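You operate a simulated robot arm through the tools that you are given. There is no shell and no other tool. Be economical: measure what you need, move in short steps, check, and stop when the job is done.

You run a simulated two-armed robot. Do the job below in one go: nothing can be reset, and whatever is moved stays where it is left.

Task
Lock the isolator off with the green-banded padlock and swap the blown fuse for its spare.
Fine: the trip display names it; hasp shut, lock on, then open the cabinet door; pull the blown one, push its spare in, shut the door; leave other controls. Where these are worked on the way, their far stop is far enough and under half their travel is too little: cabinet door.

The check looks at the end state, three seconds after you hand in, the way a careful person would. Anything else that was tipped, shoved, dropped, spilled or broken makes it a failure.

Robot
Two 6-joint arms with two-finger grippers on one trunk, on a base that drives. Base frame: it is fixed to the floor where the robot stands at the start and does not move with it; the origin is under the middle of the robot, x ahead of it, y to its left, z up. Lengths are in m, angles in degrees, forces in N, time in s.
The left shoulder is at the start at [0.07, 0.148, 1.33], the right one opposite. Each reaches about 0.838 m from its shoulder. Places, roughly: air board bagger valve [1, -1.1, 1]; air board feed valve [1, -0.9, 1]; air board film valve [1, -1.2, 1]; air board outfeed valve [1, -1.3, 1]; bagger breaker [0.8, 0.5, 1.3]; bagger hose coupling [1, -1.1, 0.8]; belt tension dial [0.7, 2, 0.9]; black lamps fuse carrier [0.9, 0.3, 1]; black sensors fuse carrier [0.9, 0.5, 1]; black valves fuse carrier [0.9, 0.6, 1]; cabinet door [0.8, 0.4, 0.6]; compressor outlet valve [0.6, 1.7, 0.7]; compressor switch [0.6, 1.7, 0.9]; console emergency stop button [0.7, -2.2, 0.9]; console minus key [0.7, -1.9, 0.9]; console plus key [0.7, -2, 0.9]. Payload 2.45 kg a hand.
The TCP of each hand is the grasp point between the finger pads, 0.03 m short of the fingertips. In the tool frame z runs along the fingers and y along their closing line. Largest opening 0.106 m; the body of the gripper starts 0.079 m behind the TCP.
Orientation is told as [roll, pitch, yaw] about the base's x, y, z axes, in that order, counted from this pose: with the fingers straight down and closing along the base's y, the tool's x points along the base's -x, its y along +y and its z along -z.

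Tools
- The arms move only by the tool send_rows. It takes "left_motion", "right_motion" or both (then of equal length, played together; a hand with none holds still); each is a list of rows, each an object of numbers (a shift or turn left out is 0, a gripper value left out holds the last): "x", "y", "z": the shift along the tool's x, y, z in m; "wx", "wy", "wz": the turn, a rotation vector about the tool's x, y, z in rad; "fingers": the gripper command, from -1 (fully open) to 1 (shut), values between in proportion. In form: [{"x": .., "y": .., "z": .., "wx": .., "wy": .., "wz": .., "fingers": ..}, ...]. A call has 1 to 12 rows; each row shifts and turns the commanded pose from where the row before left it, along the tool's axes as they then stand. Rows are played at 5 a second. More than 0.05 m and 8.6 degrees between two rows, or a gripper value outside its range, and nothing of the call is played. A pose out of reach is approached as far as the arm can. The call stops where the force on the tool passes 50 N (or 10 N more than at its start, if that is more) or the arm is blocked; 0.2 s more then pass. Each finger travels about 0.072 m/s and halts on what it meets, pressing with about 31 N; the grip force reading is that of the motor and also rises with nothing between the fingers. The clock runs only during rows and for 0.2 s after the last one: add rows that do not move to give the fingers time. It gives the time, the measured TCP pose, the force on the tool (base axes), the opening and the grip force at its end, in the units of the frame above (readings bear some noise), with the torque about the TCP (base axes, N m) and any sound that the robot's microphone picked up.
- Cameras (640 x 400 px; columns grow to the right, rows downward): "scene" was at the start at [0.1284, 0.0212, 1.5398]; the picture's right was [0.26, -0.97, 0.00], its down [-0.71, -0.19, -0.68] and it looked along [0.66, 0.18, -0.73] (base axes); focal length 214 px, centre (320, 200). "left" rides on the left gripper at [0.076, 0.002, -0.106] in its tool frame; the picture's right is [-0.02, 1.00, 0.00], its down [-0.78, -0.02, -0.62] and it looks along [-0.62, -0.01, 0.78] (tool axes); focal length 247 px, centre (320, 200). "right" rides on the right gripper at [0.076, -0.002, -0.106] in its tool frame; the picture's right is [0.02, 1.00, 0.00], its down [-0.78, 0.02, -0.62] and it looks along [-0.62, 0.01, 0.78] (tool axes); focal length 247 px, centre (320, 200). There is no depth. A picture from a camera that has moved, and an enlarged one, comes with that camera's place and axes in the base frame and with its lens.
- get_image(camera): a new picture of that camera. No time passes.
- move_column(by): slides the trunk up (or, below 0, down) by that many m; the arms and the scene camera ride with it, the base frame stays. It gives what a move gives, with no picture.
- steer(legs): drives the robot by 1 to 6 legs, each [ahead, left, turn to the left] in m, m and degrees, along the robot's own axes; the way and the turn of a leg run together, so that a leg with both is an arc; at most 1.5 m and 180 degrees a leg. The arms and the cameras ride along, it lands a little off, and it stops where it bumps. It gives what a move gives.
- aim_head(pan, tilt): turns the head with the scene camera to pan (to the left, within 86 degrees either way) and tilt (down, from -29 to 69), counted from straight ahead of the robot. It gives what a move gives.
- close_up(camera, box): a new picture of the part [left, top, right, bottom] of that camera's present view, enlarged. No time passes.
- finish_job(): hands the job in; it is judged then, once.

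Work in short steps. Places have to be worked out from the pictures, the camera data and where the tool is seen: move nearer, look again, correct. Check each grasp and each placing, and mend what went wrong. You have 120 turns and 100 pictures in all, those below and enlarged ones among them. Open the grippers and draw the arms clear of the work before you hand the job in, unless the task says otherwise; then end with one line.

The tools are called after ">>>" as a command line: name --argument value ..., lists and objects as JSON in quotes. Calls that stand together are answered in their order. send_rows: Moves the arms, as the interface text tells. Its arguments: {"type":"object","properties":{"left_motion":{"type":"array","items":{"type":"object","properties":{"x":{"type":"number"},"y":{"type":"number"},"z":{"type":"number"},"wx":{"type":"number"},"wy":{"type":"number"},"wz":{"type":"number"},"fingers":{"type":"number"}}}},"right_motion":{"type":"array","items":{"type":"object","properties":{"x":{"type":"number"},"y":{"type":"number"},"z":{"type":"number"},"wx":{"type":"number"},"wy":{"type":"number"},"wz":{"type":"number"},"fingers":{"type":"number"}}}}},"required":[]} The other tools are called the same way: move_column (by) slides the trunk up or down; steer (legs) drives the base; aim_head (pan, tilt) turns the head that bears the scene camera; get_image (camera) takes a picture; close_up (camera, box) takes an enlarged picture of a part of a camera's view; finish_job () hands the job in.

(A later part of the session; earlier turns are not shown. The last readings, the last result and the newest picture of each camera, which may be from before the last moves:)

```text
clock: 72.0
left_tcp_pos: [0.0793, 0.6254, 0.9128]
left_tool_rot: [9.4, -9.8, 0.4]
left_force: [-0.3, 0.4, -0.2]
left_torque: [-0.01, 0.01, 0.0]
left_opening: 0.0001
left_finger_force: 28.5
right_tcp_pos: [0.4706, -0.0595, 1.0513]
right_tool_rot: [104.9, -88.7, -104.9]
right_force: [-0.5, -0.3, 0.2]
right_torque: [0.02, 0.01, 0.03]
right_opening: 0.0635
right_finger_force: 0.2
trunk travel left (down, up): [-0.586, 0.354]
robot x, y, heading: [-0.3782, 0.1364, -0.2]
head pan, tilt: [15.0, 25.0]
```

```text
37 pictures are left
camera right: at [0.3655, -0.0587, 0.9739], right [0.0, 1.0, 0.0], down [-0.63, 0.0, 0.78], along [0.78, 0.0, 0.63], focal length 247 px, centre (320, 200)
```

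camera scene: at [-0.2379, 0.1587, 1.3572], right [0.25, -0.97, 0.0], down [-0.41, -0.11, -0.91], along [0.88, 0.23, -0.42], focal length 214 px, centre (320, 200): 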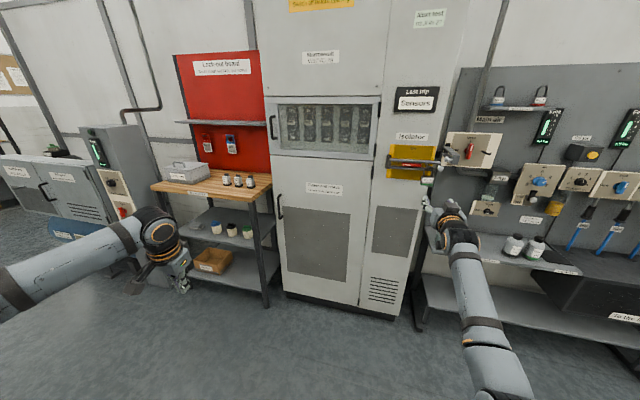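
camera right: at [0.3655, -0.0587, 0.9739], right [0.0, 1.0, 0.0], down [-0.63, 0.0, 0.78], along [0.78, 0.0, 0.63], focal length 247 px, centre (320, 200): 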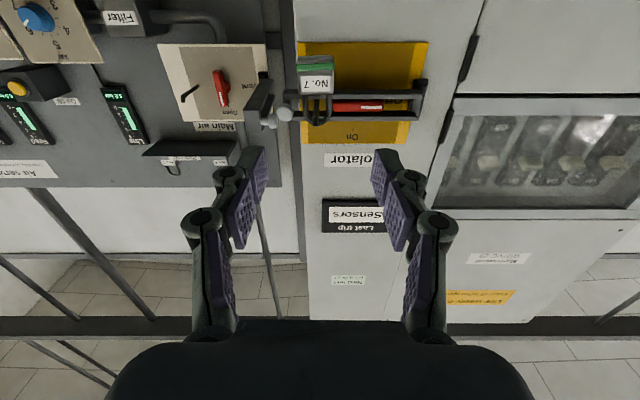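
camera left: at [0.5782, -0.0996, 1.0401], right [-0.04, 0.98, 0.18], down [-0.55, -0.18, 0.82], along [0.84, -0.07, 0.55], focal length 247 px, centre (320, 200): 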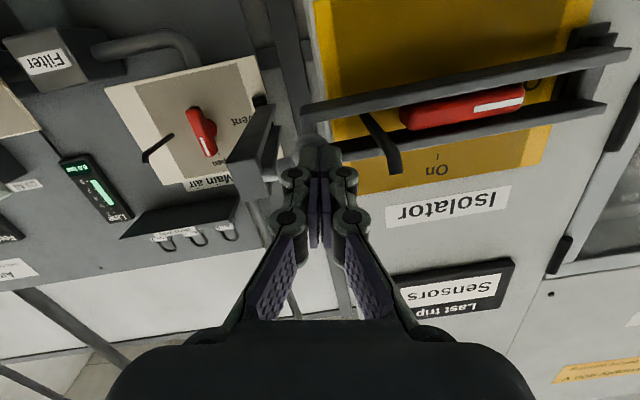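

Lock No. 7 is on and the hasp is shut. Next is the door (handle on its left edge, hinge on the right), so I zoom on the handle and bench.

>>> close_up --camera "scene" --box '[145, 110, 305, 230]'

>>> steer --legs '[[0.0, 0.72, 0]]'

>>> move_column --by -0.24

>>> get_image --camera "right"

```text
3.33 times, centred on (225, 170) of scene
camera zoom: at [-0.2379, 0.1587, 1.3572], right [0.25, -0.97, 0.0], down [-0.41, -0.11, -0.91], along [0.88, 0.23, -0.42], focal length 715 px, centre (637, 300)
```

zoom: 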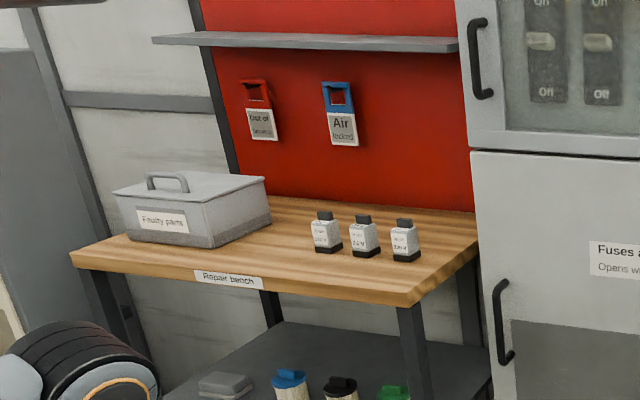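

```text
clock: 75.9
left_tcp_pos: [0.0791, 1.3477, 0.9129]
left_tool_rot: [9.4, -10.0, 0.8]
left_force: [0.1, 0.1, -0.1]
left_torque: [-0.02, -0.01, -0.01]
left_opening: 0.0002
left_finger_force: 28.4
right_tcp_pos: [0.4749, 0.6664, 1.0516]
right_tool_rot: [105.1, -88.6, -104.8]
right_force: [-0.6, -0.6, -0.2]
right_torque: [0.03, 0.02, 0.0]
right_opening: 0.0638
right_finger_force: 0.0
trunk travel left (down, up): [-0.586, 0.354]
robot x, y, heading: [-0.3795, 0.8558, 0.2]
head pan, tilt: [15.0, 25.0]
```

```text
clock: 78.4
left_tcp_pos: [0.0792, 1.3472, 0.672]
left_tool_rot: [9.4, -9.9, 0.8]
left_force: [0.8, -1.0, -0.3]
left_torque: [0.0, 0.03, 0.0]
left_opening: 0.0002
left_finger_force: 28.5
right_tcp_pos: [0.4753, 0.6664, 0.8117]
right_tool_rot: [105.6, -88.6, -105.2]
right_force: [0.6, 0.0, -0.2]
right_torque: [0.0, -0.02, -0.04]
right_opening: 0.0636
right_finger_force: 0.0
trunk travel left (down, up): [-0.346, 0.594]
robot x, y, heading: [-0.3776, 0.847, -0.1]
head pan, tilt: [15.0, 25.0]
```

```text
35 pictures are left
camera right: at [0.3692, 0.6656, 0.7341], right [-0.01, 1.0, 0.0], down [-0.63, 0.0, 0.78], along [0.78, 0.0, 0.63], focal length 247 px, centre (320, 200)
```

right: 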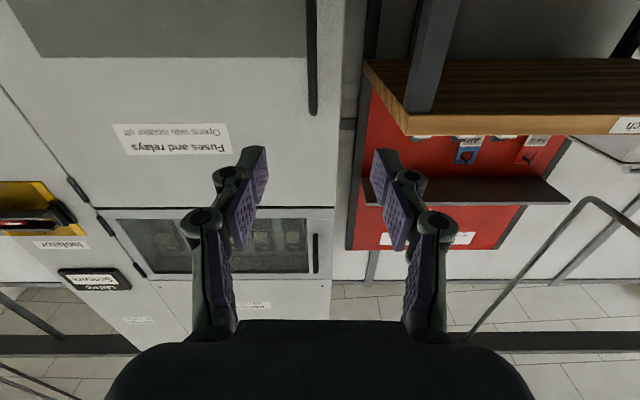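

The door handle is a vertical bar at y≈0.653, z 0.73–0.88. The right hand is at the right height, so I drive in closer.

>>> steer --legs '[[0.2, -0.012, 0]]'

>>> get_image --camera "right"

```text
clock: 80.0
left_tcp_pos: [0.277, 1.3359, 0.6717]
left_tool_rot: [9.3, -9.8, 0.9]
left_force: [-0.1, -0.5, -1.3]
left_torque: [-0.01, 0.03, 0.06]
left_opening: 0.0
left_finger_force: 28.7
right_tcp_pos: [0.6731, 0.6549, 0.8108]
right_tool_rot: [102.4, -88.7, -102.1]
right_force: [0.0, -1.2, 0.6]
right_torque: [0.02, 0.0, 0.03]
right_opening: 0.0635
right_finger_force: 0.1
trunk travel left (down, up): [-0.346, 0.594]
robot x, y, heading: [-0.1771, 0.8383, 0.1]
head pan, tilt: [15.0, 25.0]
```

```text
34 pictures are left
camera right: at [0.5687, 0.6544, 0.7331], right [-0.01, 1.0, 0.0], down [-0.63, 0.0, 0.78], along [0.78, 0.0, 0.63], focal length 247 px, centre (320, 200)
```

right: 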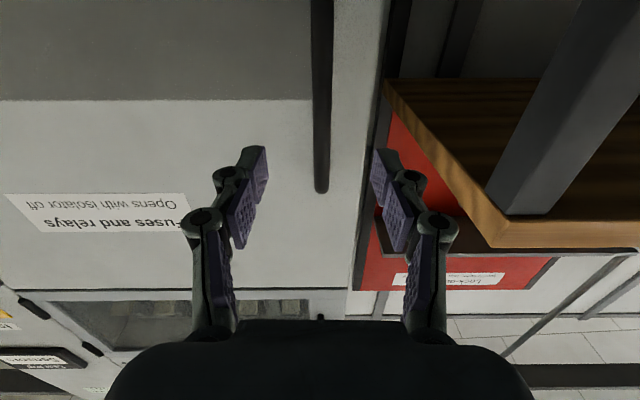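

The handle is centred between the fingers at x≈0.766. I drive in and close on it.

>>> steer --legs '[[0.082, 0, 0]]'

>>> send_rows --right_motion '[{"fingers": 0.5}, {"fingers": 1}, {}, {}, {}]'

>>> get_image --camera "right"

```text
clock: 81.1
left_tcp_pos: [0.3598, 1.3354, 0.6713]
left_tool_rot: [9.3, -9.8, 0.9]
left_force: [-0.4, 1.1, 0.3]
left_torque: [0.0, 0.02, -0.01]
left_opening: 0.0
left_finger_force: 28.1
right_tcp_pos: [0.7557, 0.6551, 0.8105]
right_tool_rot: [101.4, -88.7, -101.2]
right_force: [0.4, -0.8, -0.6]
right_torque: [-0.01, -0.05, 0.02]
right_opening: 0.0637
right_finger_force: 0.1
trunk travel left (down, up): [-0.346, 0.594]
robot x, y, heading: [-0.0965, 0.8399, -0.0]
head pan, tilt: [15.0, 25.0]
```

```text
clock: 82.3
left_tcp_pos: [0.3583, 1.3366, 0.6707]
left_tool_rot: [9.3, -9.7, 1.0]
left_force: [-1.0, -1.0, -0.4]
left_torque: [0.02, 0.02, 0.0]
left_opening: 0.0
left_finger_force: 28.4
right_tcp_pos: [0.7547, 0.6573, 0.8104]
right_tool_rot: [103.6, -88.7, -103.2]
right_force: [-0.6, 7.7, -2.0]
right_torque: [-0.73, -0.14, -0.02]
right_opening: 0.0123
right_finger_force: 36.8
trunk travel left (down, up): [-0.346, 0.594]
robot x, y, heading: [-0.0978, 0.8435, -0.1]
head pan, tilt: [15.0, 25.0]
```

```text
33 pictures are left
camera right: at [0.6495, 0.6561, 0.7338], right [-0.01, 1.0, 0.0], down [-0.63, 0.0, 0.78], along [0.78, 0.01, 0.63], focal length 247 px, centre (320, 200)
```

right: 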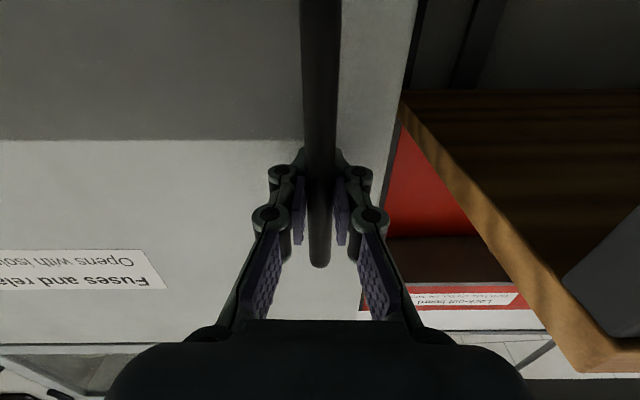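

The handle is gripped. I pull the door open along its arc by driving back.

>>> steer --legs '[[-0.13, -0.017, 0], [-0.1, -0.04, 0]]'

>>> get_image --camera "right"

>>> get_image --camera "scene"

```text
clock: 84.2
left_tcp_pos: [0.1646, 1.2891, 0.6721]
left_tool_rot: [9.4, -9.8, 0.5]
left_force: [-1.6, 0.1, -0.5]
left_torque: [0.0, 0.0, 0.03]
left_opening: 0.0
left_finger_force: 28.2
right_tcp_pos: [0.5597, 0.599, 0.8116]
right_tool_rot: [120.4, -89.4, -120.9]
right_force: [2.8, -5.3, -2.1]
right_torque: [-0.62, 0.51, -0.14]
right_opening: 0.0121
right_finger_force: 36.6
trunk travel left (down, up): [-0.346, 0.594]
robot x, y, heading: [-0.2889, 0.796, -0.2]
head pan, tilt: [15.0, 25.0]
stopped in leg 2: the force on the tool passed its limit at 57 N (the readings are from after the stop); the commanded pose is now the measured one
```

```text
32 pictures are left
camera right: at [0.4535, 0.599, 0.7334], right [0.01, 1.0, -0.01], down [-0.63, 0.01, 0.78], along [0.78, 0.0, 0.63], focal length 247 px, centre (320, 200)
```

right: 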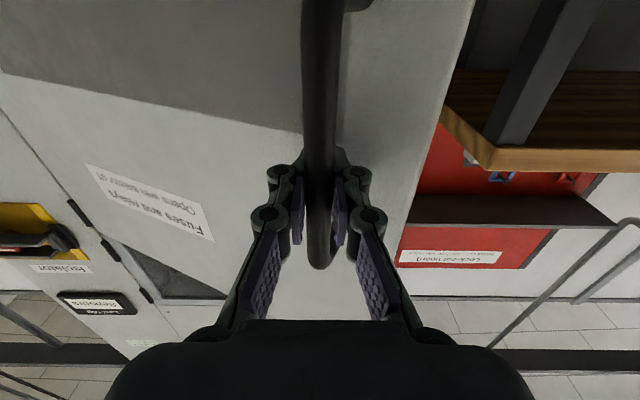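

```text
31 pictures are left
camera scene: at [-0.1507, 0.8213, 1.1169], right [0.26, -0.97, 0.0], down [-0.41, -0.11, -0.91], along [0.88, 0.23, -0.42], focal length 214 px, centre (320, 200)
```

scene: 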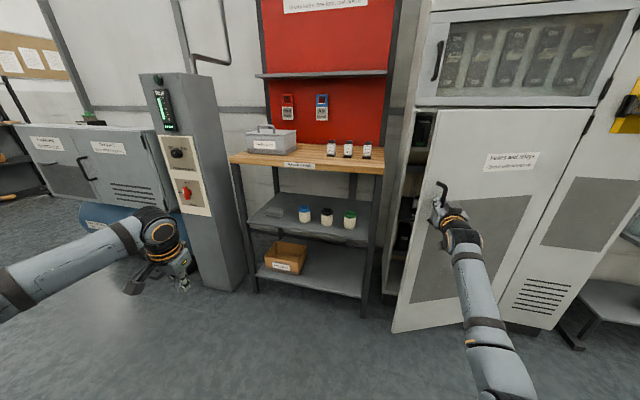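

The door is ~23° open and pulling smoothly. I continue along the tangent in smaller legs.

>>> steer --legs '[[-0.065, -0.034, 0], [-0.058, -0.046, 0]]'

>>> get_image --camera "right"

```text
clock: 85.6
left_tcp_pos: [0.0966, 1.2493, 0.673]
left_tool_rot: [9.6, -9.9, 0.5]
left_force: [-0.5, 0.5, 0.3]
left_torque: [0.04, -0.03, -0.01]
left_opening: 0.0
left_finger_force: 28.7
right_tcp_pos: [0.4889, 0.5535, 0.8108]
right_tool_rot: [138.7, -89.6, -139.7]
right_force: [3.7, -6.9, -7.2]
right_torque: [-0.4, 0.24, -0.14]
right_opening: 0.0125
right_finger_force: 35.9
trunk travel left (down, up): [-0.346, 0.594]
robot x, y, heading: [-0.3615, 0.7614, -0.4]
head pan, tilt: [15.0, 25.0]
stopped in leg 2: the force on the tool passed its limit at 56 N (the readings are from after the stop); the commanded pose is now the measured one
```

```text
30 pictures are left
camera right: at [0.3834, 0.5532, 0.7336], right [0.02, 1.0, -0.02], down [-0.63, 0.02, 0.78], along [0.78, 0.0, 0.63], focal length 247 px, centre (320, 200)
```

right: 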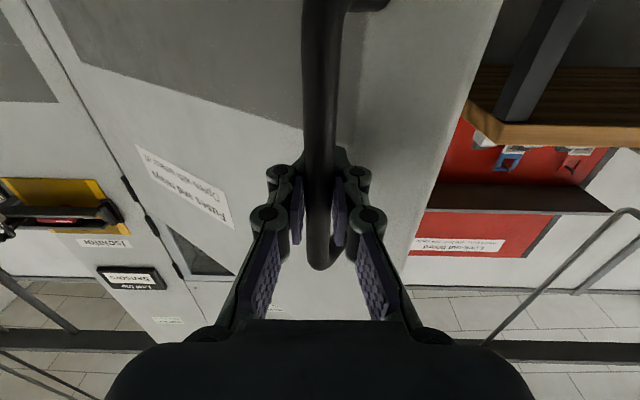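

The door is ~32° open. I release the handle, back out, move left of the door edge and close the fingers, ready to sweep the door from inside.

>>> send_rows --right_motion '[{"fingers": 0.4}, {"fingers": 0}, {"fingers": -0.2}, {}, {}]'

>>> steer --legs '[[-0.1, 0, 0], [0, 0.14, 0]]'

>>> send_rows --right_motion '[{"fingers": 0.5}, {"fingers": 1}, {}, {}]'

>>> get_image --camera "scene"

```text
clock: 86.8
left_tcp_pos: [0.0948, 1.25, 0.6715]
left_tool_rot: [9.5, -9.8, 0.5]
left_force: [1.2, -1.3, 0.5]
left_torque: [0.0, -0.01, -0.01]
left_opening: 0.0
left_finger_force: 28.6
right_tcp_pos: [0.4877, 0.5557, 0.8159]
right_tool_rot: [156.3, -89.1, -157.1]
right_force: [0.0, 0.3, -0.3]
right_torque: [0.0, -0.01, -0.02]
right_opening: 0.0634
right_finger_force: 0.0
trunk travel left (down, up): [-0.346, 0.594]
robot x, y, heading: [-0.3589, 0.7578, -0.3]
head pan, tilt: [15.0, 25.0]
```

```text
clock: 88.9
left_tcp_pos: [-0.0039, 1.3919, 0.6716]
left_tool_rot: [9.4, -10.0, 0.6]
left_force: [-0.1, -0.2, 0.7]
left_torque: [0.0, 0.02, -0.01]
left_opening: 0.0
left_finger_force: 28.2
right_tcp_pos: [0.3893, 0.6983, 0.8164]
right_tool_rot: [160.0, -89.1, -160.9]
right_force: [-0.2, 0.1, -0.4]
right_torque: [-0.02, -0.02, -0.02]
right_opening: 0.0638
right_finger_force: 0.0
trunk travel left (down, up): [-0.346, 0.594]
robot x, y, heading: [-0.4628, 0.9026, -0.3]
head pan, tilt: [15.0, 25.0]
```

```text
clock: 89.9
left_tcp_pos: [-0.0039, 1.3911, 0.6711]
left_tool_rot: [9.5, -9.9, 0.5]
left_force: [-0.5, -0.3, -0.1]
left_torque: [0.06, 0.0, 0.01]
left_opening: 0.0
left_finger_force: 28.3
right_tcp_pos: [0.387, 0.6978, 0.8156]
right_tool_rot: [156.2, -89.1, -157.0]
right_force: [0.4, -0.7, -0.2]
right_torque: [-0.02, 0.02, 0.02]
right_opening: 0.0
right_finger_force: 28.3
trunk travel left (down, up): [-0.346, 0.594]
robot x, y, heading: [-0.4592, 0.9027, -0.2]
head pan, tilt: [15.0, 25.0]
```

```text
29 pictures are left
camera scene: at [-0.3206, 0.9236, 1.1172], right [0.25, -0.97, 0.0], down [-0.41, -0.11, -0.91], along [0.88, 0.23, -0.42], focal length 214 px, centre (320, 200)
```

scene: 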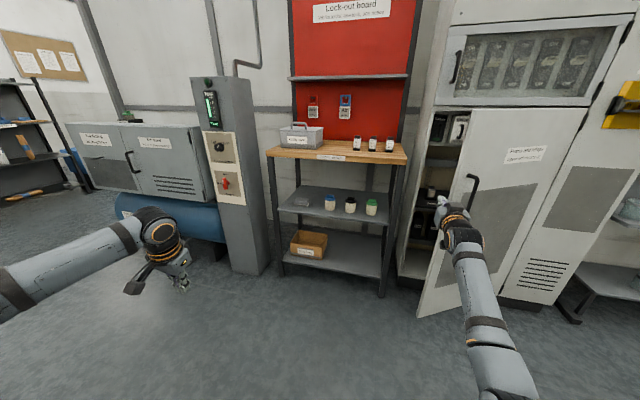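

The door edge is near (0.57, 0.60), with the hand just left of it. I move ahead 0.22 and then strafe right to swing the door wide.

>>> steer --legs '[[0.225, 0, 0], [0, -0.2, 0]]'

>>> get_image --camera "scene"

```text
clock: 92.1
left_tcp_pos: [0.2229, 1.3615, 0.6724]
left_tool_rot: [9.5, -9.9, 0.5]
left_force: [-0.3, -0.8, 0.1]
left_torque: [-0.01, -0.01, 0.0]
left_opening: 0.0003
left_finger_force: 28.6
right_tcp_pos: [0.6148, 0.674, 0.8187]
right_tool_rot: [144.7, -88.8, -145.1]
right_force: [-2.9, 4.6, -0.3]
right_torque: [-0.15, -0.01, -0.49]
right_opening: 0.0
right_finger_force: 28.4
trunk travel left (down, up): [-0.346, 0.594]
robot x, y, heading: [-0.2339, 0.8708, -0.4]
head pan, tilt: [15.0, 25.0]
stopped in leg 2: the force on the tool passed its limit at 63 N (the readings are from after the stop); the commanded pose is now the measured one
```

```text
28 pictures are left
camera scene: at [-0.0948, 0.8947, 1.1173], right [0.25, -0.97, 0.0], down [-0.41, -0.11, -0.91], along [0.88, 0.23, -0.42], focal length 214 px, centre (320, 200)
```

scene: 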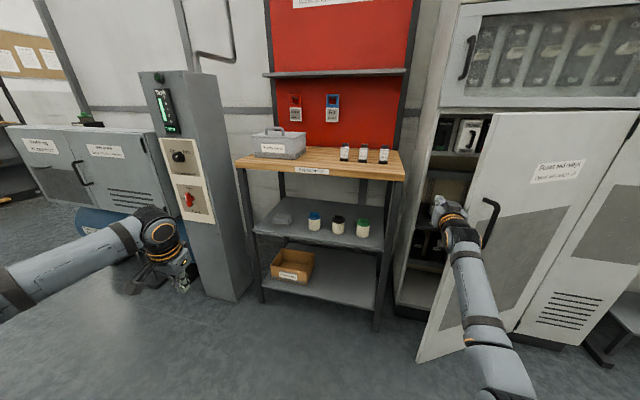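

The hand is behind the door edge and in contact, and the contact spike stopped the leg. I continue sweeping in shorter legs.

>>> steer --legs '[[0, -0.05, 0], [0, -0.1, 0], [0, -0.1, 0], [0, -0.1, 0]]'

```text
clock: 92.9
left_tcp_pos: [0.2199, 1.3505, 0.6721]
left_tool_rot: [9.3, -10.0, 0.7]
left_force: [0.6, 0.2, 0.2]
left_torque: [0.02, 0.0, 0.04]
left_opening: 0.0
left_finger_force: 28.8
right_tcp_pos: [0.614, 0.6765, 0.8188]
right_tool_rot: [130.5, -88.5, -129.8]
right_force: [-7.1, 12.5, 1.9]
right_torque: [-0.33, -0.11, -1.3]
right_opening: 0.0002
right_finger_force: 28.6
trunk travel left (down, up): [-0.346, 0.594]
robot x, y, heading: [-0.2363, 0.8585, -0.1]
head pan, tilt: [15.0, 25.0]
stopped in leg 1: the force on the tool passed its limit at 69 N (the readings are from after the stop); the commanded pose is now the measured one
```

Pushing sideways on the door's end just jams, so the fingers must hook behind its inner face. I ease off left and yaw the hand ~40° to the right.

>>> steer --legs '[[0, 0.04, 0]]'

>>> send_rows --right_motion '[{"wx": 0.14}, {"wx": 0.14}, {"wx": 0.14}, {"wx": 0.14}, {"wx": 0.14}, {}]'

>>> get_image --camera "right"

```text
clock: 93.8
left_tcp_pos: [0.2215, 1.3906, 0.671]
left_tool_rot: [9.4, -9.9, 0.7]
left_force: [0.1, -0.1, -0.6]
left_torque: [-0.04, -0.02, -0.04]
left_opening: 0.0001
left_finger_force: 28.5
right_tcp_pos: [0.6154, 0.7145, 0.8166]
right_tool_rot: [125.8, -88.7, -125.3]
right_force: [0.3, 1.0, -0.3]
right_torque: [-0.02, -0.01, -0.07]
right_opening: 0.0002
right_finger_force: 28.5
trunk travel left (down, up): [-0.346, 0.594]
robot x, y, heading: [-0.2325, 0.8992, 0.1]
head pan, tilt: [15.0, 25.0]
```

```text
clock: 95.2
left_tcp_pos: [0.2212, 1.3901, 0.6716]
left_tool_rot: [9.5, -9.9, 0.7]
left_force: [-0.6, 0.4, 0.5]
left_torque: [-0.02, 0.01, 0.02]
left_opening: 0.0
left_finger_force: 28.6
right_tcp_pos: [0.599, 0.7054, 0.8198]
right_tool_rot: [85.2, -88.5, -124.8]
right_force: [-0.3, -0.4, 0.3]
right_torque: [-0.01, -0.02, 0.0]
right_opening: 0.0003
right_finger_force: 28.5
right hand out of reach, approached as far as the arm can: row 5
trunk travel left (down, up): [-0.346, 0.594]
robot x, y, heading: [-0.2353, 0.8957, -0.1]
head pan, tilt: [15.0, 25.0]
```

```text
27 pictures are left
camera right: at [0.5186, 0.7726, 0.7424], right [0.64, 0.77, 0.0], down [-0.48, 0.39, 0.78], along [0.6, -0.5, 0.62], focal length 247 px, centre (320, 200)
```

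right: 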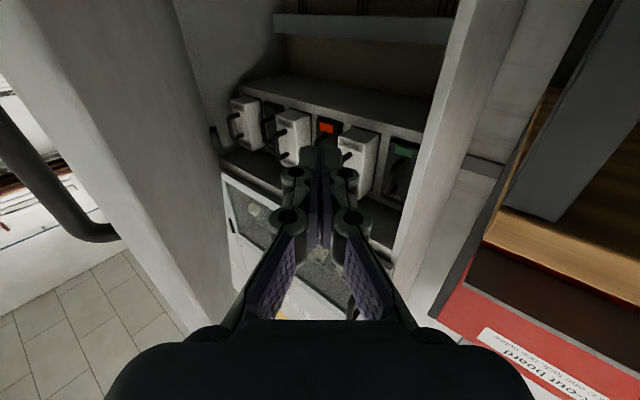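

The hand now points into the opening, with the door edge on its right. I move in diagonally, then pull back with the fingers behind the door.

>>> steer --legs '[[0.05, -0.07, 0]]'

>>> get_image --camera "right"

```text
clock: 96.3
left_tcp_pos: [0.2724, 1.3202, 0.6725]
left_tool_rot: [9.5, -9.9, 0.6]
left_force: [0.0, -0.1, 0.0]
left_torque: [0.05, 0.0, 0.01]
left_opening: 0.0001
left_finger_force: 28.5
right_tcp_pos: [0.65, 0.632, 0.8193]
right_tool_rot: [81.4, -88.5, -121.2]
right_force: [0.1, -0.8, -0.3]
right_torque: [0.03, 0.02, 0.01]
right_opening: 0.0
right_finger_force: 28.5
trunk travel left (down, up): [-0.346, 0.594]
robot x, y, heading: [-0.1854, 0.8294, 0.1]
head pan, tilt: [15.0, 25.0]
```

```text
26 pictures are left
camera right: at [0.5689, 0.7007, 0.7416], right [0.64, 0.77, 0.0], down [-0.48, 0.39, 0.79], along [0.6, -0.5, 0.62], focal length 247 px, centre (320, 200)
```

right: 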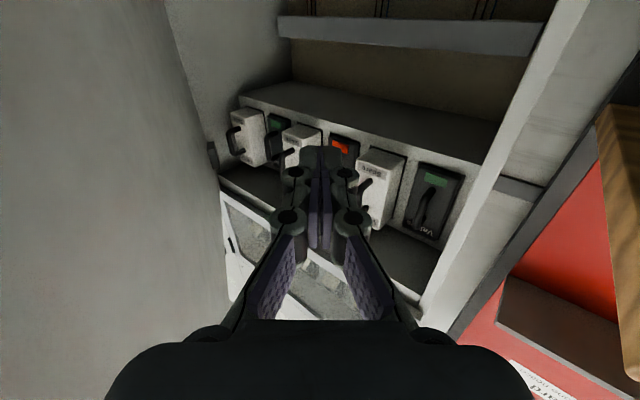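

The fingers are behind the door. I pull back and right to swing it open.

>>> steer --legs '[[-0.08, -0.05, 0], [-0.08, -0.07, 0], [-0.06, -0.1, 0]]'

>>> get_image --camera "scene"

```text
clock: 99.0
left_tcp_pos: [0.05, 1.0987, 0.6719]
left_tool_rot: [9.6, -9.8, 0.6]
left_force: [-0.1, -0.4, 0.6]
left_torque: [0.0, -0.05, 0.04]
left_opening: 0.0002
left_finger_force: 28.2
right_tcp_pos: [0.4274, 0.4115, 0.8192]
right_tool_rot: [83.6, -88.4, -123.3]
right_force: [-1.1, 0.1, -0.7]
right_torque: [-0.02, -0.01, 0.05]
right_opening: 0.0
right_finger_force: 28.1
trunk travel left (down, up): [-0.346, 0.594]
robot x, y, heading: [-0.4081, 0.6038, -0.4]
head pan, tilt: [15.0, 25.0]
```

```text
25 pictures are left
camera scene: at [-0.2665, 0.6307, 1.1173], right [0.25, -0.97, 0.0], down [-0.41, -0.11, -0.91], along [0.88, 0.23, -0.42], focal length 214 px, centre (320, 200)
```

scene: 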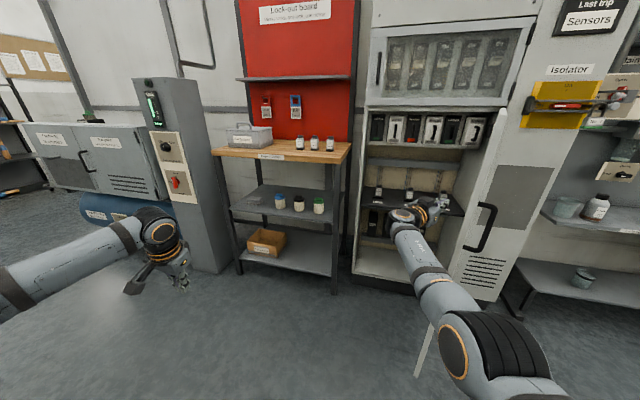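

The door is ~70° open. I push it a bit further to the right.

>>> steer --legs '[[0.0, -0.1, 0], [0, -0.1, 0]]'

>>> steer --legs '[[0.0, 0.15, 0]]'

>>> get_image --camera "scene"

```text
clock: 100.9
left_tcp_pos: [0.0487, 0.8975, 0.673]
left_tool_rot: [9.6, -9.8, 0.5]
left_force: [-0.3, -0.8, 0.1]
left_torque: [0.04, -0.02, 0.04]
left_opening: 0.0
left_finger_force: 29.0
right_tcp_pos: [0.4251, 0.2106, 0.8183]
right_tool_rot: [82.4, -88.4, -122.0]
right_force: [0.0, -0.9, 0.2]
right_torque: [0.02, -0.02, 0.03]
right_opening: 0.0001
right_finger_force: 28.5
trunk travel left (down, up): [-0.346, 0.594]
robot x, y, heading: [-0.4093, 0.4055, -0.3]
head pan, tilt: [15.0, 25.0]
```

```text
clock: 102.3
left_tcp_pos: [0.0505, 1.0494, 0.6718]
left_tool_rot: [9.4, -9.8, 0.5]
left_force: [0.1, 0.2, -0.2]
left_torque: [-0.05, -0.04, -0.06]
left_opening: 0.0003
left_finger_force: 29.1
right_tcp_pos: [0.4273, 0.3629, 0.8203]
right_tool_rot: [84.8, -88.5, -124.6]
right_force: [-1.1, 0.7, -0.9]
right_torque: [0.03, 0.02, -0.03]
right_opening: 0.0
right_finger_force: 28.5
trunk travel left (down, up): [-0.346, 0.594]
robot x, y, heading: [-0.4048, 0.559, -0.5]
head pan, tilt: [15.0, 25.0]
```

```text
24 pictures are left
camera scene: at [-0.2658, 0.5829, 1.1171], right [0.25, -0.97, 0.0], down [-0.41, -0.11, -0.91], along [0.88, 0.23, -0.42], focal length 214 px, centre (320, 200)
```

scene: 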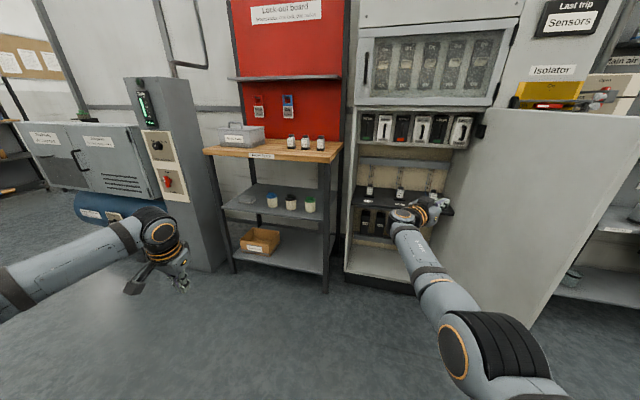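

The door is wide open. I zoom in on the fuse row, the small items on the inner shelf and those on the bench.

>>> close_up --camera "scene" --box '[345, 100, 485, 215]'

>>> close_up --camera "scene" --box '[200, 115, 350, 165]'

```text
3.48 times, centred on (415, 158) of scene
camera zoom: at [-0.2658, 0.5829, 1.1171], right [0.25, -0.97, 0.0], down [-0.41, -0.11, -0.91], along [0.88, 0.23, -0.42], focal length 746 px, centre (-10, 348)
```

zoom: 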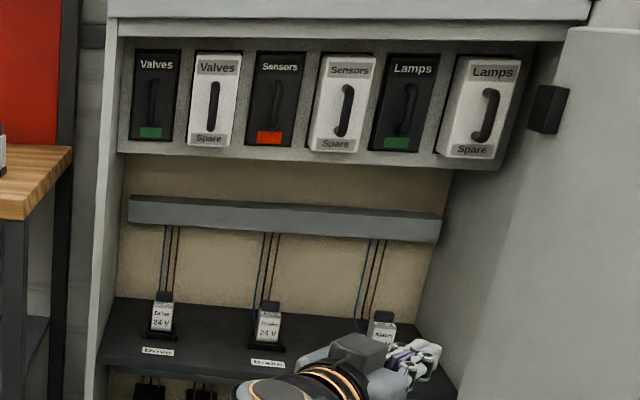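

```text
4.27 times, centred on (275, 140) of scene
camera zoom: at [-0.2658, 0.5829, 1.1171], right [0.25, -0.97, 0.0], down [-0.41, -0.11, -0.91], along [0.88, 0.23, -0.42], focal length 915 px, centre (512, 456)
```

zoom: 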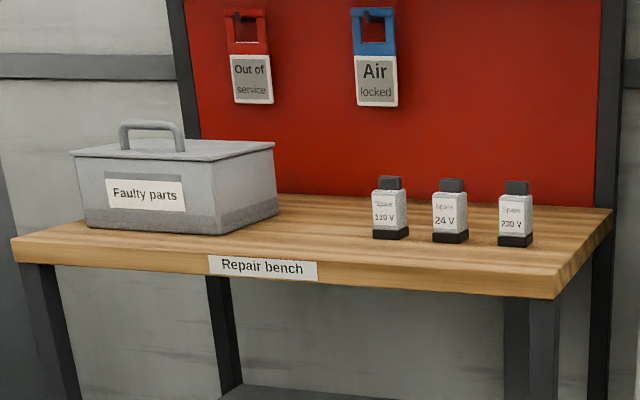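

It is clear now: a black Sensors carrier with a red flag (blown), and a white "Sensors Spare" beside it standing proud. The black handle is near (0.88, 0.472, 0.992), so I straighten the right hand and raise the trunk.

>>> send_rows --right_motion '[{"wx": -0.14, "fingers": 0}, {"wx": -0.14}, {"wx": -0.14}, {"wx": -0.14}, {"wx": -0.14}, {}]'

>>> move_column --by 0.172

>>> steer --legs '[[0.12, 0.09, 0]]'

>>> get_image --camera "right"

```text
clock: 103.7
left_tcp_pos: [0.0506, 1.049, 0.6726]
left_tool_rot: [9.4, -10.0, 0.6]
left_force: [-0.6, -1.0, 0.1]
left_torque: [0.0, 0.02, 0.0]
left_opening: 0.0002
left_finger_force: 28.3
right_tcp_pos: [0.4272, 0.3604, 0.8186]
right_tool_rot: [126.3, -88.5, -126.1]
right_force: [-0.1, -0.1, -0.2]
right_torque: [0.0, 0.0, 0.01]
right_opening: 0.0528
right_finger_force: 0.0
trunk travel left (down, up): [-0.346, 0.594]
robot x, y, heading: [-0.4073, 0.5585, -0.5]
head pan, tilt: [15.0, 25.0]
```

```text
clock: 105.6
left_tcp_pos: [0.0514, 1.0483, 0.8439]
left_tool_rot: [9.6, -10.0, 0.6]
left_force: [0.0, 0.5, 0.4]
left_torque: [-0.02, 0.01, 0.0]
left_opening: 0.0002
left_finger_force: 28.3
right_tcp_pos: [0.4269, 0.3612, 0.9914]
right_tool_rot: [123.1, -88.4, -122.7]
right_force: [0.5, 0.2, 0.2]
right_torque: [0.01, -0.03, 0.01]
right_opening: 0.053
right_finger_force: 0.1
trunk travel left (down, up): [-0.518, 0.422]
robot x, y, heading: [-0.4083, 0.5572, -0.1]
head pan, tilt: [15.0, 25.0]
```

```text
clock: 107.0
left_tcp_pos: [0.1704, 1.1398, 0.8444]
left_tool_rot: [9.4, -9.9, 0.6]
left_force: [0.1, 0.2, -0.8]
left_torque: [-0.02, 0.01, 0.01]
left_opening: 0.0001
left_finger_force: 28.5
right_tcp_pos: [0.5483, 0.4512, 0.9903]
right_tool_rot: [123.3, -88.5, -123.0]
right_force: [0.1, 0.6, -0.6]
right_torque: [0.0, -0.01, -0.05]
right_opening: 0.053
right_finger_force: 0.0
trunk travel left (down, up): [-0.518, 0.422]
robot x, y, heading: [-0.2867, 0.6496, -0.3]
head pan, tilt: [15.0, 25.0]
```

```text
21 pictures are left
camera right: at [0.4429, 0.4517, 0.9123], right [-0.01, 1.0, 0.0], down [-0.63, 0.0, 0.77], along [0.77, 0.01, 0.63], focal length 247 px, centre (320, 200)
```

right: 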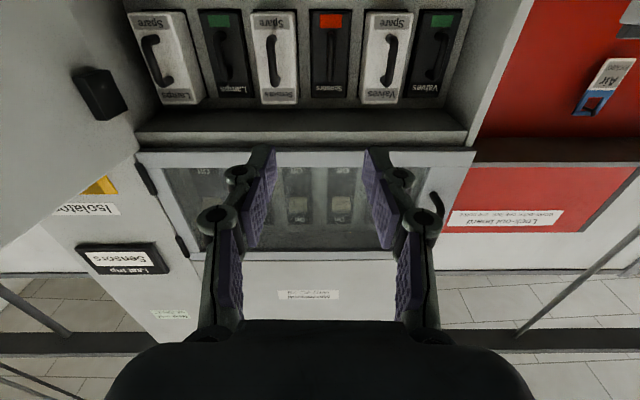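

Both views place the black Sensors handle at (0.90, 0.4705, 0.989). I shift 2 cm left and drive in toward it.

>>> steer --legs '[[0.24, 0.019, 0]]'

>>> get_image --camera "right"

```text
clock: 108.8
left_tcp_pos: [0.4109, 1.1564, 0.8442]
left_tool_rot: [9.5, -9.8, 0.5]
left_force: [0.7, 0.1, -0.3]
left_torque: [0.0, -0.02, 0.02]
left_opening: 0.0
left_finger_force: 28.6
right_tcp_pos: [0.7865, 0.4705, 0.9903]
right_tool_rot: [123.1, -88.4, -122.7]
right_force: [-0.1, 0.2, -0.3]
right_torque: [-0.03, -0.02, 0.01]
right_opening: 0.0532
right_finger_force: 0.1
trunk travel left (down, up): [-0.518, 0.422]
robot x, y, heading: [-0.0488, 0.667, -0.3]
head pan, tilt: [15.0, 25.0]
```

```text
20 pictures are left
camera right: at [0.6835, 0.469, 0.9123], right [-0.01, 1.0, 0.0], down [-0.63, 0.0, 0.77], along [0.77, 0.0, 0.63], focal length 247 px, centre (320, 200)
```

right: 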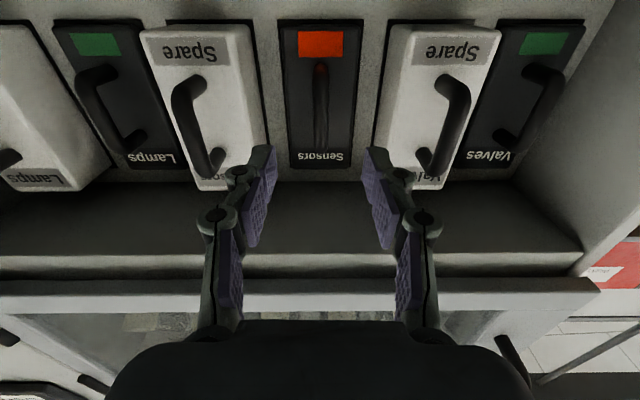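

The handle is centred. I narrow the fingers to 4 cm and drive in 9 cm between the white carriers.

>>> send_rows --right_motion '[{"fingers": 0.25, "x": 0.004}, {}]'

>>> steer --legs '[[0.088, 0, 0]]'

>>> get_image --camera "right"

```text
clock: 109.4
left_tcp_pos: [0.4109, 1.1568, 0.8431]
left_tool_rot: [9.5, -9.9, 0.5]
left_force: [0.4, -0.5, -0.3]
left_torque: [0.01, 0.0, 0.02]
left_opening: 0.0
left_finger_force: 28.3
right_tcp_pos: [0.788, 0.4696, 0.9878]
right_tool_rot: [123.9, -88.5, -123.6]
right_force: [-0.6, -0.2, 0.6]
right_torque: [0.01, 0.0, -0.01]
right_opening: 0.0399
right_finger_force: 0.0
trunk travel left (down, up): [-0.518, 0.422]
robot x, y, heading: [-0.0447, 0.6693, -0.2]
head pan, tilt: [15.0, 25.0]
```

```text
clock: 110.5
left_tcp_pos: [0.4956, 1.155, 0.8467]
left_tool_rot: [9.6, -10.2, 0.5]
left_force: [-0.2, -0.6, 1.6]
left_torque: [0.03, -0.04, -0.01]
left_opening: 0.0
left_finger_force: 28.8
right_tcp_pos: [0.8727, 0.4691, 0.9883]
right_tool_rot: [125.0, -88.4, -124.5]
right_force: [-19.3, -1.0, -10.3]
right_torque: [0.0, 0.51, -0.09]
right_opening: 0.0387
right_finger_force: 0.0
trunk travel left (down, up): [-0.518, 0.422]
robot x, y, heading: [0.043, 0.6679, -0.1]
head pan, tilt: [15.0, 25.0]
```

```text
19 pictures are left
camera right: at [0.7682, 0.4678, 0.91], right [-0.01, 1.0, 0.0], down [-0.63, 0.0, 0.77], along [0.77, 0.0, 0.63], focal length 247 px, centre (320, 200)
```

right: 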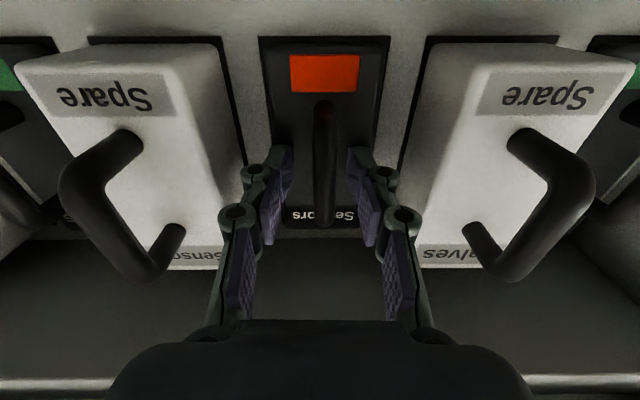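

The fingertips just touch the carrier face and straddle the handle. I close.

>>> send_rows --right_motion '[{"z": -0.004}, {"fingers": 0.7}, {"fingers": 1}, {}, {}]'

```text
clock: 111.7
left_tcp_pos: [0.4993, 1.1573, 0.843]
left_tool_rot: [9.4, -10.0, 0.6]
left_force: [0.1, 0.2, 0.4]
left_torque: [0.02, 0.03, 0.0]
left_opening: 0.0002
left_finger_force: 28.6
right_tcp_pos: [0.8718, 0.471, 0.9854]
right_tool_rot: [119.1, -88.8, -118.7]
right_force: [-1.9, 6.1, -1.4]
right_torque: [-0.77, 0.0, -0.07]
right_opening: 0.0088
right_finger_force: 36.1
trunk travel left (down, up): [-0.518, 0.422]
robot x, y, heading: [0.0404, 0.6656, -0.3]
head pan, tilt: [15.0, 25.0]
```

Handle gripped (8.8 mm). I pull straight back a short way and look.

>>> steer --legs '[[-0.06, 0, 0]]'

>>> get_image --camera "right"

```text
clock: 112.8
left_tcp_pos: [0.4411, 1.1579, 0.8431]
left_tool_rot: [9.5, -9.7, 0.6]
left_force: [-0.3, -0.1, 0.5]
left_torque: [0.02, -0.01, -0.01]
left_opening: 0.0002
left_finger_force: 28.4
right_tcp_pos: [0.8161, 0.4706, 0.9816]
right_tool_rot: [113.4, -88.8, -113.1]
right_force: [16.9, -0.5, -2.0]
right_torque: [-0.64, -0.42, -0.01]
right_opening: 0.0107
right_finger_force: 37.8
trunk travel left (down, up): [-0.518, 0.422]
robot x, y, heading: [-0.0158, 0.6676, -0.1]
head pan, tilt: [15.0, 25.0]
stopped in leg 1: the force on the tool passed its limit at 81 N (the readings are from after the stop); the commanded pose is now the measured one
```

```text
18 pictures are left
camera right: at [0.7107, 0.4698, 0.9046], right [-0.01, 1.0, 0.0], down [-0.63, 0.0, 0.78], along [0.78, 0.01, 0.63], focal length 247 px, centre (320, 200)
```

right: 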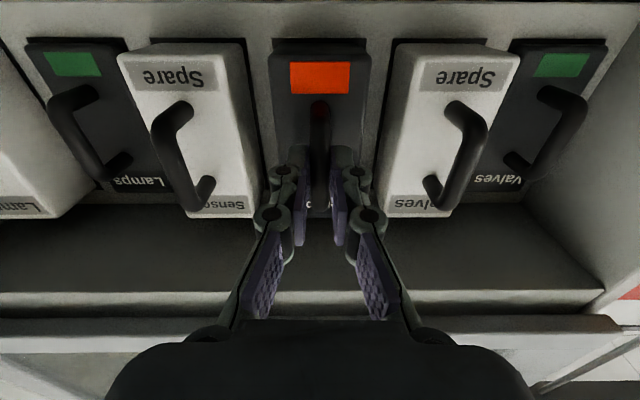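

The blown Sensors carrier came out to its stop, now proud like the spares. I release it, back off, and line up with the white Sensors Spare.

>>> send_rows --right_motion '[{"fingers": 0.6}, {"fingers": 0.25}, {}, {}]'

>>> steer --legs '[[-0.1, 0, 0], [0, -0.083, 0]]'

>>> get_image --camera "right"

```text
clock: 113.8
left_tcp_pos: [0.4376, 1.1579, 0.8448]
left_tool_rot: [9.4, -9.9, 0.7]
left_force: [1.0, 0.1, 0.1]
left_torque: [-0.01, 0.0, 0.04]
left_opening: 0.0003
left_finger_force: 28.7
right_tcp_pos: [0.8126, 0.4705, 0.9868]
right_tool_rot: [121.4, -88.6, -120.8]
right_force: [-0.2, -0.2, -0.1]
right_torque: [0.0, 0.05, 0.01]
right_opening: 0.0396
right_finger_force: 0.1
trunk travel left (down, up): [-0.518, 0.422]
robot x, y, heading: [-0.0197, 0.669, -0.0]
head pan, tilt: [15.0, 25.0]
```

```text
clock: 115.6
left_tcp_pos: [0.3394, 1.0732, 0.8449]
left_tool_rot: [9.7, -9.9, 0.5]
left_force: [0.8, -0.3, -1.1]
left_torque: [0.03, -0.01, 0.02]
left_opening: 0.0
left_finger_force: 28.8
right_tcp_pos: [0.7107, 0.3835, 0.9851]
right_tool_rot: [120.9, -88.6, -120.8]
right_force: [0.4, 0.3, -0.2]
right_torque: [-0.04, 0.01, 0.05]
right_opening: 0.0396
right_finger_force: 0.1
trunk travel left (down, up): [-0.518, 0.422]
robot x, y, heading: [-0.1184, 0.5814, -0.3]
head pan, tilt: [15.0, 25.0]
```

```text
17 pictures are left
camera right: at [0.6068, 0.3839, 0.9075], right [0.0, 1.0, 0.0], down [-0.63, 0.0, 0.78], along [0.78, 0.0, 0.63], focal length 247 px, centre (320, 200)
```

right: 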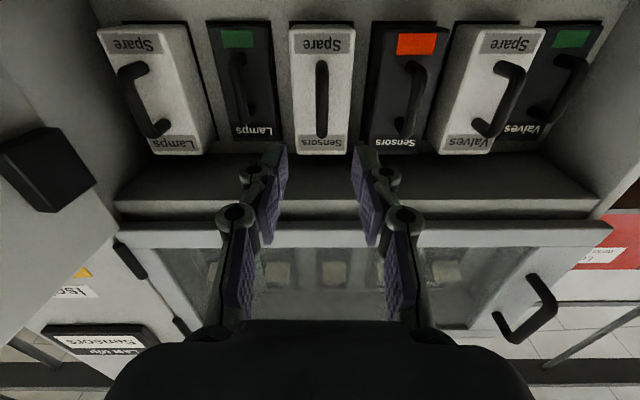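

Aligned with the Sensors Spare handle, the fingertips straddling it. I drive in and push the carrier home on its face.

>>> steer --legs '[[0.1, 0, 0], [0.068, 0, 0]]'

>>> get_image --camera "right"

```text
clock: 117.4
left_tcp_pos: [0.5007, 1.073, 0.8433]
left_tool_rot: [9.4, -9.9, 0.5]
left_force: [-0.5, -0.1, 0.7]
left_torque: [-0.02, -0.04, 0.0]
left_opening: 0.0
left_finger_force: 27.9
right_tcp_pos: [0.8713, 0.3866, 0.986]
right_tool_rot: [126.0, -88.7, -125.7]
right_force: [2.9, 8.1, 1.1]
right_torque: [-0.6, -0.49, -0.16]
right_opening: 0.0111
right_finger_force: 35.9
trunk travel left (down, up): [-0.518, 0.422]
robot x, y, heading: [0.0414, 0.5805, -0.4]
head pan, tilt: [15.0, 25.0]
stopped in leg 2: the force on the tool passed its limit at 75 N (the readings are from after the stop); the commanded pose is now the measured one
```

```text
16 pictures are left
camera right: at [0.7673, 0.3859, 0.9076], right [-0.01, 1.0, 0.0], down [-0.63, 0.0, 0.77], along [0.77, 0.01, 0.63], focal length 247 px, centre (320, 200)
```

right: 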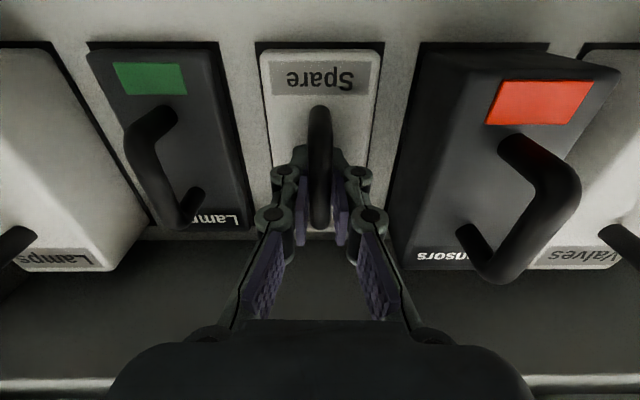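

The spare sits flush like its neighbours. The fingers have closed on the handle, so I open them clear of it before backing off.

>>> send_rows --right_motion '[{"fingers": 0.6}, {"fingers": 0.2}, {}, {}]'

```text
clock: 118.4
left_tcp_pos: [0.5014, 1.072, 0.8439]
left_tool_rot: [9.5, -9.8, 0.3]
left_force: [-0.1, -0.5, 0.2]
left_torque: [0.0, 0.01, -0.02]
left_opening: 0.0001
left_finger_force: 28.7
right_tcp_pos: [0.8717, 0.3846, 0.9847]
right_tool_rot: [122.5, -88.6, -122.2]
right_force: [0.3, 0.5, 0.1]
right_torque: [-0.01, -0.01, -0.03]
right_opening: 0.0424
right_finger_force: 0.1
trunk travel left (down, up): [-0.518, 0.422]
robot x, y, heading: [0.0421, 0.5829, -0.5]
head pan, tilt: [15.0, 25.0]
```

The fingers are free at 42 mm. I give a gentle extra push forward to be sure it is seated, then back out and look.

>>> steer --legs '[[0.006, 0, 0]]'

>>> steer --legs '[[-0.4, 0, 0]]'

>>> get_image --camera "scene"

>>> close_up --camera "scene" --box '[330, 100, 510, 220]'

```text
clock: 119.2
left_tcp_pos: [0.504, 1.0712, 0.846]
left_tool_rot: [9.7, -10.1, 0.4]
left_force: [0.1, -0.3, -0.6]
left_torque: [0.01, 0.06, 0.0]
left_opening: 0.0
left_finger_force: 28.6
right_tcp_pos: [0.8748, 0.3844, 0.9862]
right_tool_rot: [125.0, -88.6, -124.7]
right_force: [-35.8, 0.8, -10.4]
right_torque: [-0.05, 0.46, 0.33]
right_opening: 0.0486
right_finger_force: 7.9
trunk travel left (down, up): [-0.518, 0.422]
robot x, y, heading: [0.0456, 0.5796, -0.5]
head pan, tilt: [15.0, 25.0]
```

```text
clock: 121.7
left_tcp_pos: [0.1093, 1.0749, 0.8433]
left_tool_rot: [9.5, -9.9, 0.3]
left_force: [0.4, 0.2, 1.1]
left_torque: [-0.03, 0.0, -0.01]
left_opening: 0.0
left_finger_force: 28.1
right_tcp_pos: [0.4801, 0.3862, 0.9857]
right_tool_rot: [120.5, -88.6, -120.4]
right_force: [0.2, 0.6, 0.6]
right_torque: [-0.05, 0.0, 0.02]
right_opening: 0.0424
right_finger_force: 0.1
trunk travel left (down, up): [-0.518, 0.422]
robot x, y, heading: [-0.3464, 0.5819, -0.4]
head pan, tilt: [15.0, 25.0]
```

```text
15 pictures are left
camera scene: at [-0.2087, 0.6082, 1.2892], right [0.25, -0.97, 0.0], down [-0.41, -0.11, -0.91], along [0.88, 0.23, -0.42], focal length 214 px, centre (320, 200)
```

scene: 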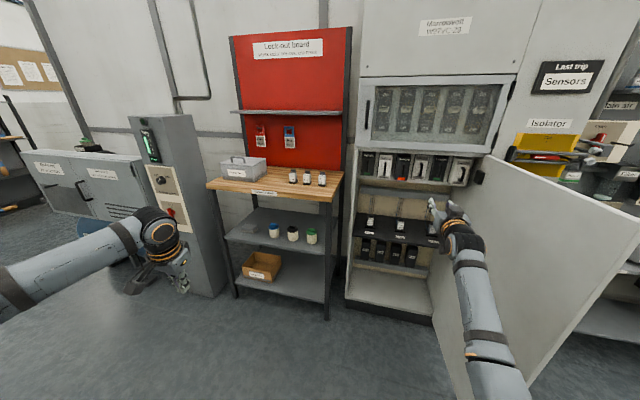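

```text
3.33 times, centred on (420, 160) of scene
camera zoom: at [-0.2087, 0.6082, 1.2892], right [0.25, -0.97, 0.0], down [-0.41, -0.11, -0.91], along [0.88, 0.23, -0.42], focal length 715 px, centre (-13, 333)
```

zoom: 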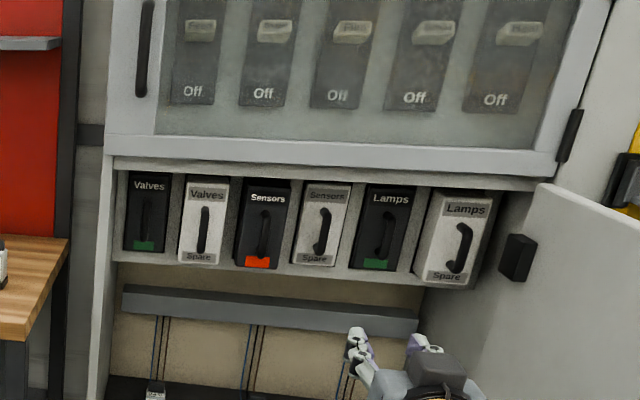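

The carriers are as wanted: the blown one is out and the spare in. To shut the door I back off, pass right around its edge (near (0.3, 0.08)) and get on its outer side with closed fingers.

>>> send_rows --right_motion '[{"fingers": 0.6}, {"fingers": 1}, {}, {}]'

>>> steer --legs '[[-0.32, 0, 0], [0, -0.56, 0]]'

>>> get_image --camera "scene"

```text
clock: 122.7
left_tcp_pos: [0.1098, 1.0749, 0.8448]
left_tool_rot: [9.5, -9.8, 0.3]
left_force: [0.1, 0.8, 0.1]
left_torque: [-0.01, 0.02, -0.03]
left_opening: 0.0
left_finger_force: 28.9
right_tcp_pos: [0.4805, 0.3873, 0.9845]
right_tool_rot: [119.5, -88.8, -119.3]
right_force: [1.0, -0.4, 0.1]
right_torque: [-0.01, 0.0, -0.04]
right_opening: 0.0001
right_finger_force: 28.9
trunk travel left (down, up): [-0.518, 0.422]
robot x, y, heading: [-0.3491, 0.5831, -0.5]
head pan, tilt: [15.0, 25.0]
```

```text
clock: 127.6
left_tcp_pos: [-0.2207, 0.523, 0.8436]
left_tool_rot: [9.5, -9.9, 0.7]
left_force: [0.1, 0.2, 0.4]
left_torque: [0.01, -0.01, 0.02]
left_opening: 0.0002
left_finger_force: 28.2
right_tcp_pos: [0.1538, -0.1625, 0.985]
right_tool_rot: [119.0, -88.7, -118.4]
right_force: [0.2, -1.0, 0.2]
right_torque: [-0.01, 0.01, -0.01]
right_opening: 0.0001
right_finger_force: 28.8
trunk travel left (down, up): [-0.518, 0.422]
robot x, y, heading: [-0.6738, 0.0296, 0.1]
head pan, tilt: [15.0, 25.0]
```

```text
13 pictures are left
camera scene: at [-0.535, 0.0552, 1.2892], right [0.26, -0.97, 0.0], down [-0.41, -0.11, -0.91], along [0.88, 0.23, -0.42], focal length 214 px, centre (320, 200)
```

scene: 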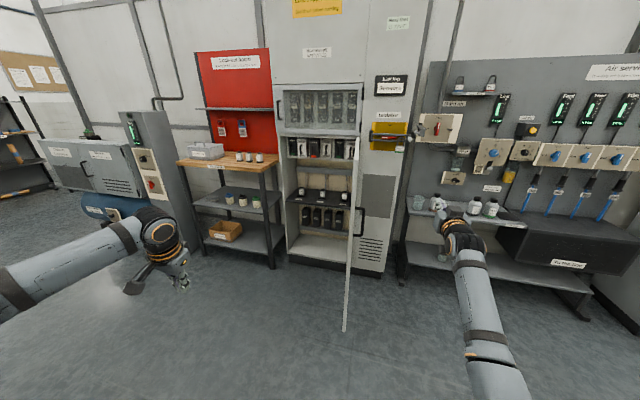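

The door's edge is at (0.27, 0.116), with the hand to its right. I move ahead and sweep left to swing it shut.

>>> steer --legs '[[0.2, 0, 0], [0, 0.25, 0], [0, 0.15, 0], [0.06, 0.1, 0]]'

>>> get_image --camera "scene"

```text
clock: 132.4
left_tcp_pos: [0.0462, 1.02, 0.844]
left_tool_rot: [9.5, -10.0, 0.6]
left_force: [-1.0, 0.2, -0.5]
left_torque: [-0.03, 0.02, 0.0]
left_opening: 0.0
left_finger_force: 28.2
right_tcp_pos: [0.4194, 0.3329, 0.9829]
right_tool_rot: [119.3, -88.7, -118.9]
right_force: [0.6, 0.0, -0.1]
right_torque: [-0.01, -0.05, -0.02]
right_opening: 0.0
right_finger_force: 28.2
trunk travel left (down, up): [-0.518, 0.422]
robot x, y, heading: [-0.4126, 0.5315, -0.1]
head pan, tilt: [15.0, 25.0]
```

```text
12 pictures are left
camera scene: at [-0.2705, 0.5535, 1.2891], right [0.25, -0.97, 0.0], down [-0.41, -0.11, -0.91], along [0.88, 0.23, -0.42], focal length 214 px, centre (320, 200)
```

scene: 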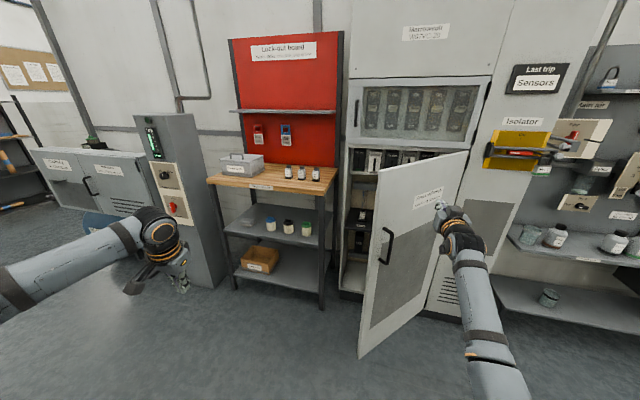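

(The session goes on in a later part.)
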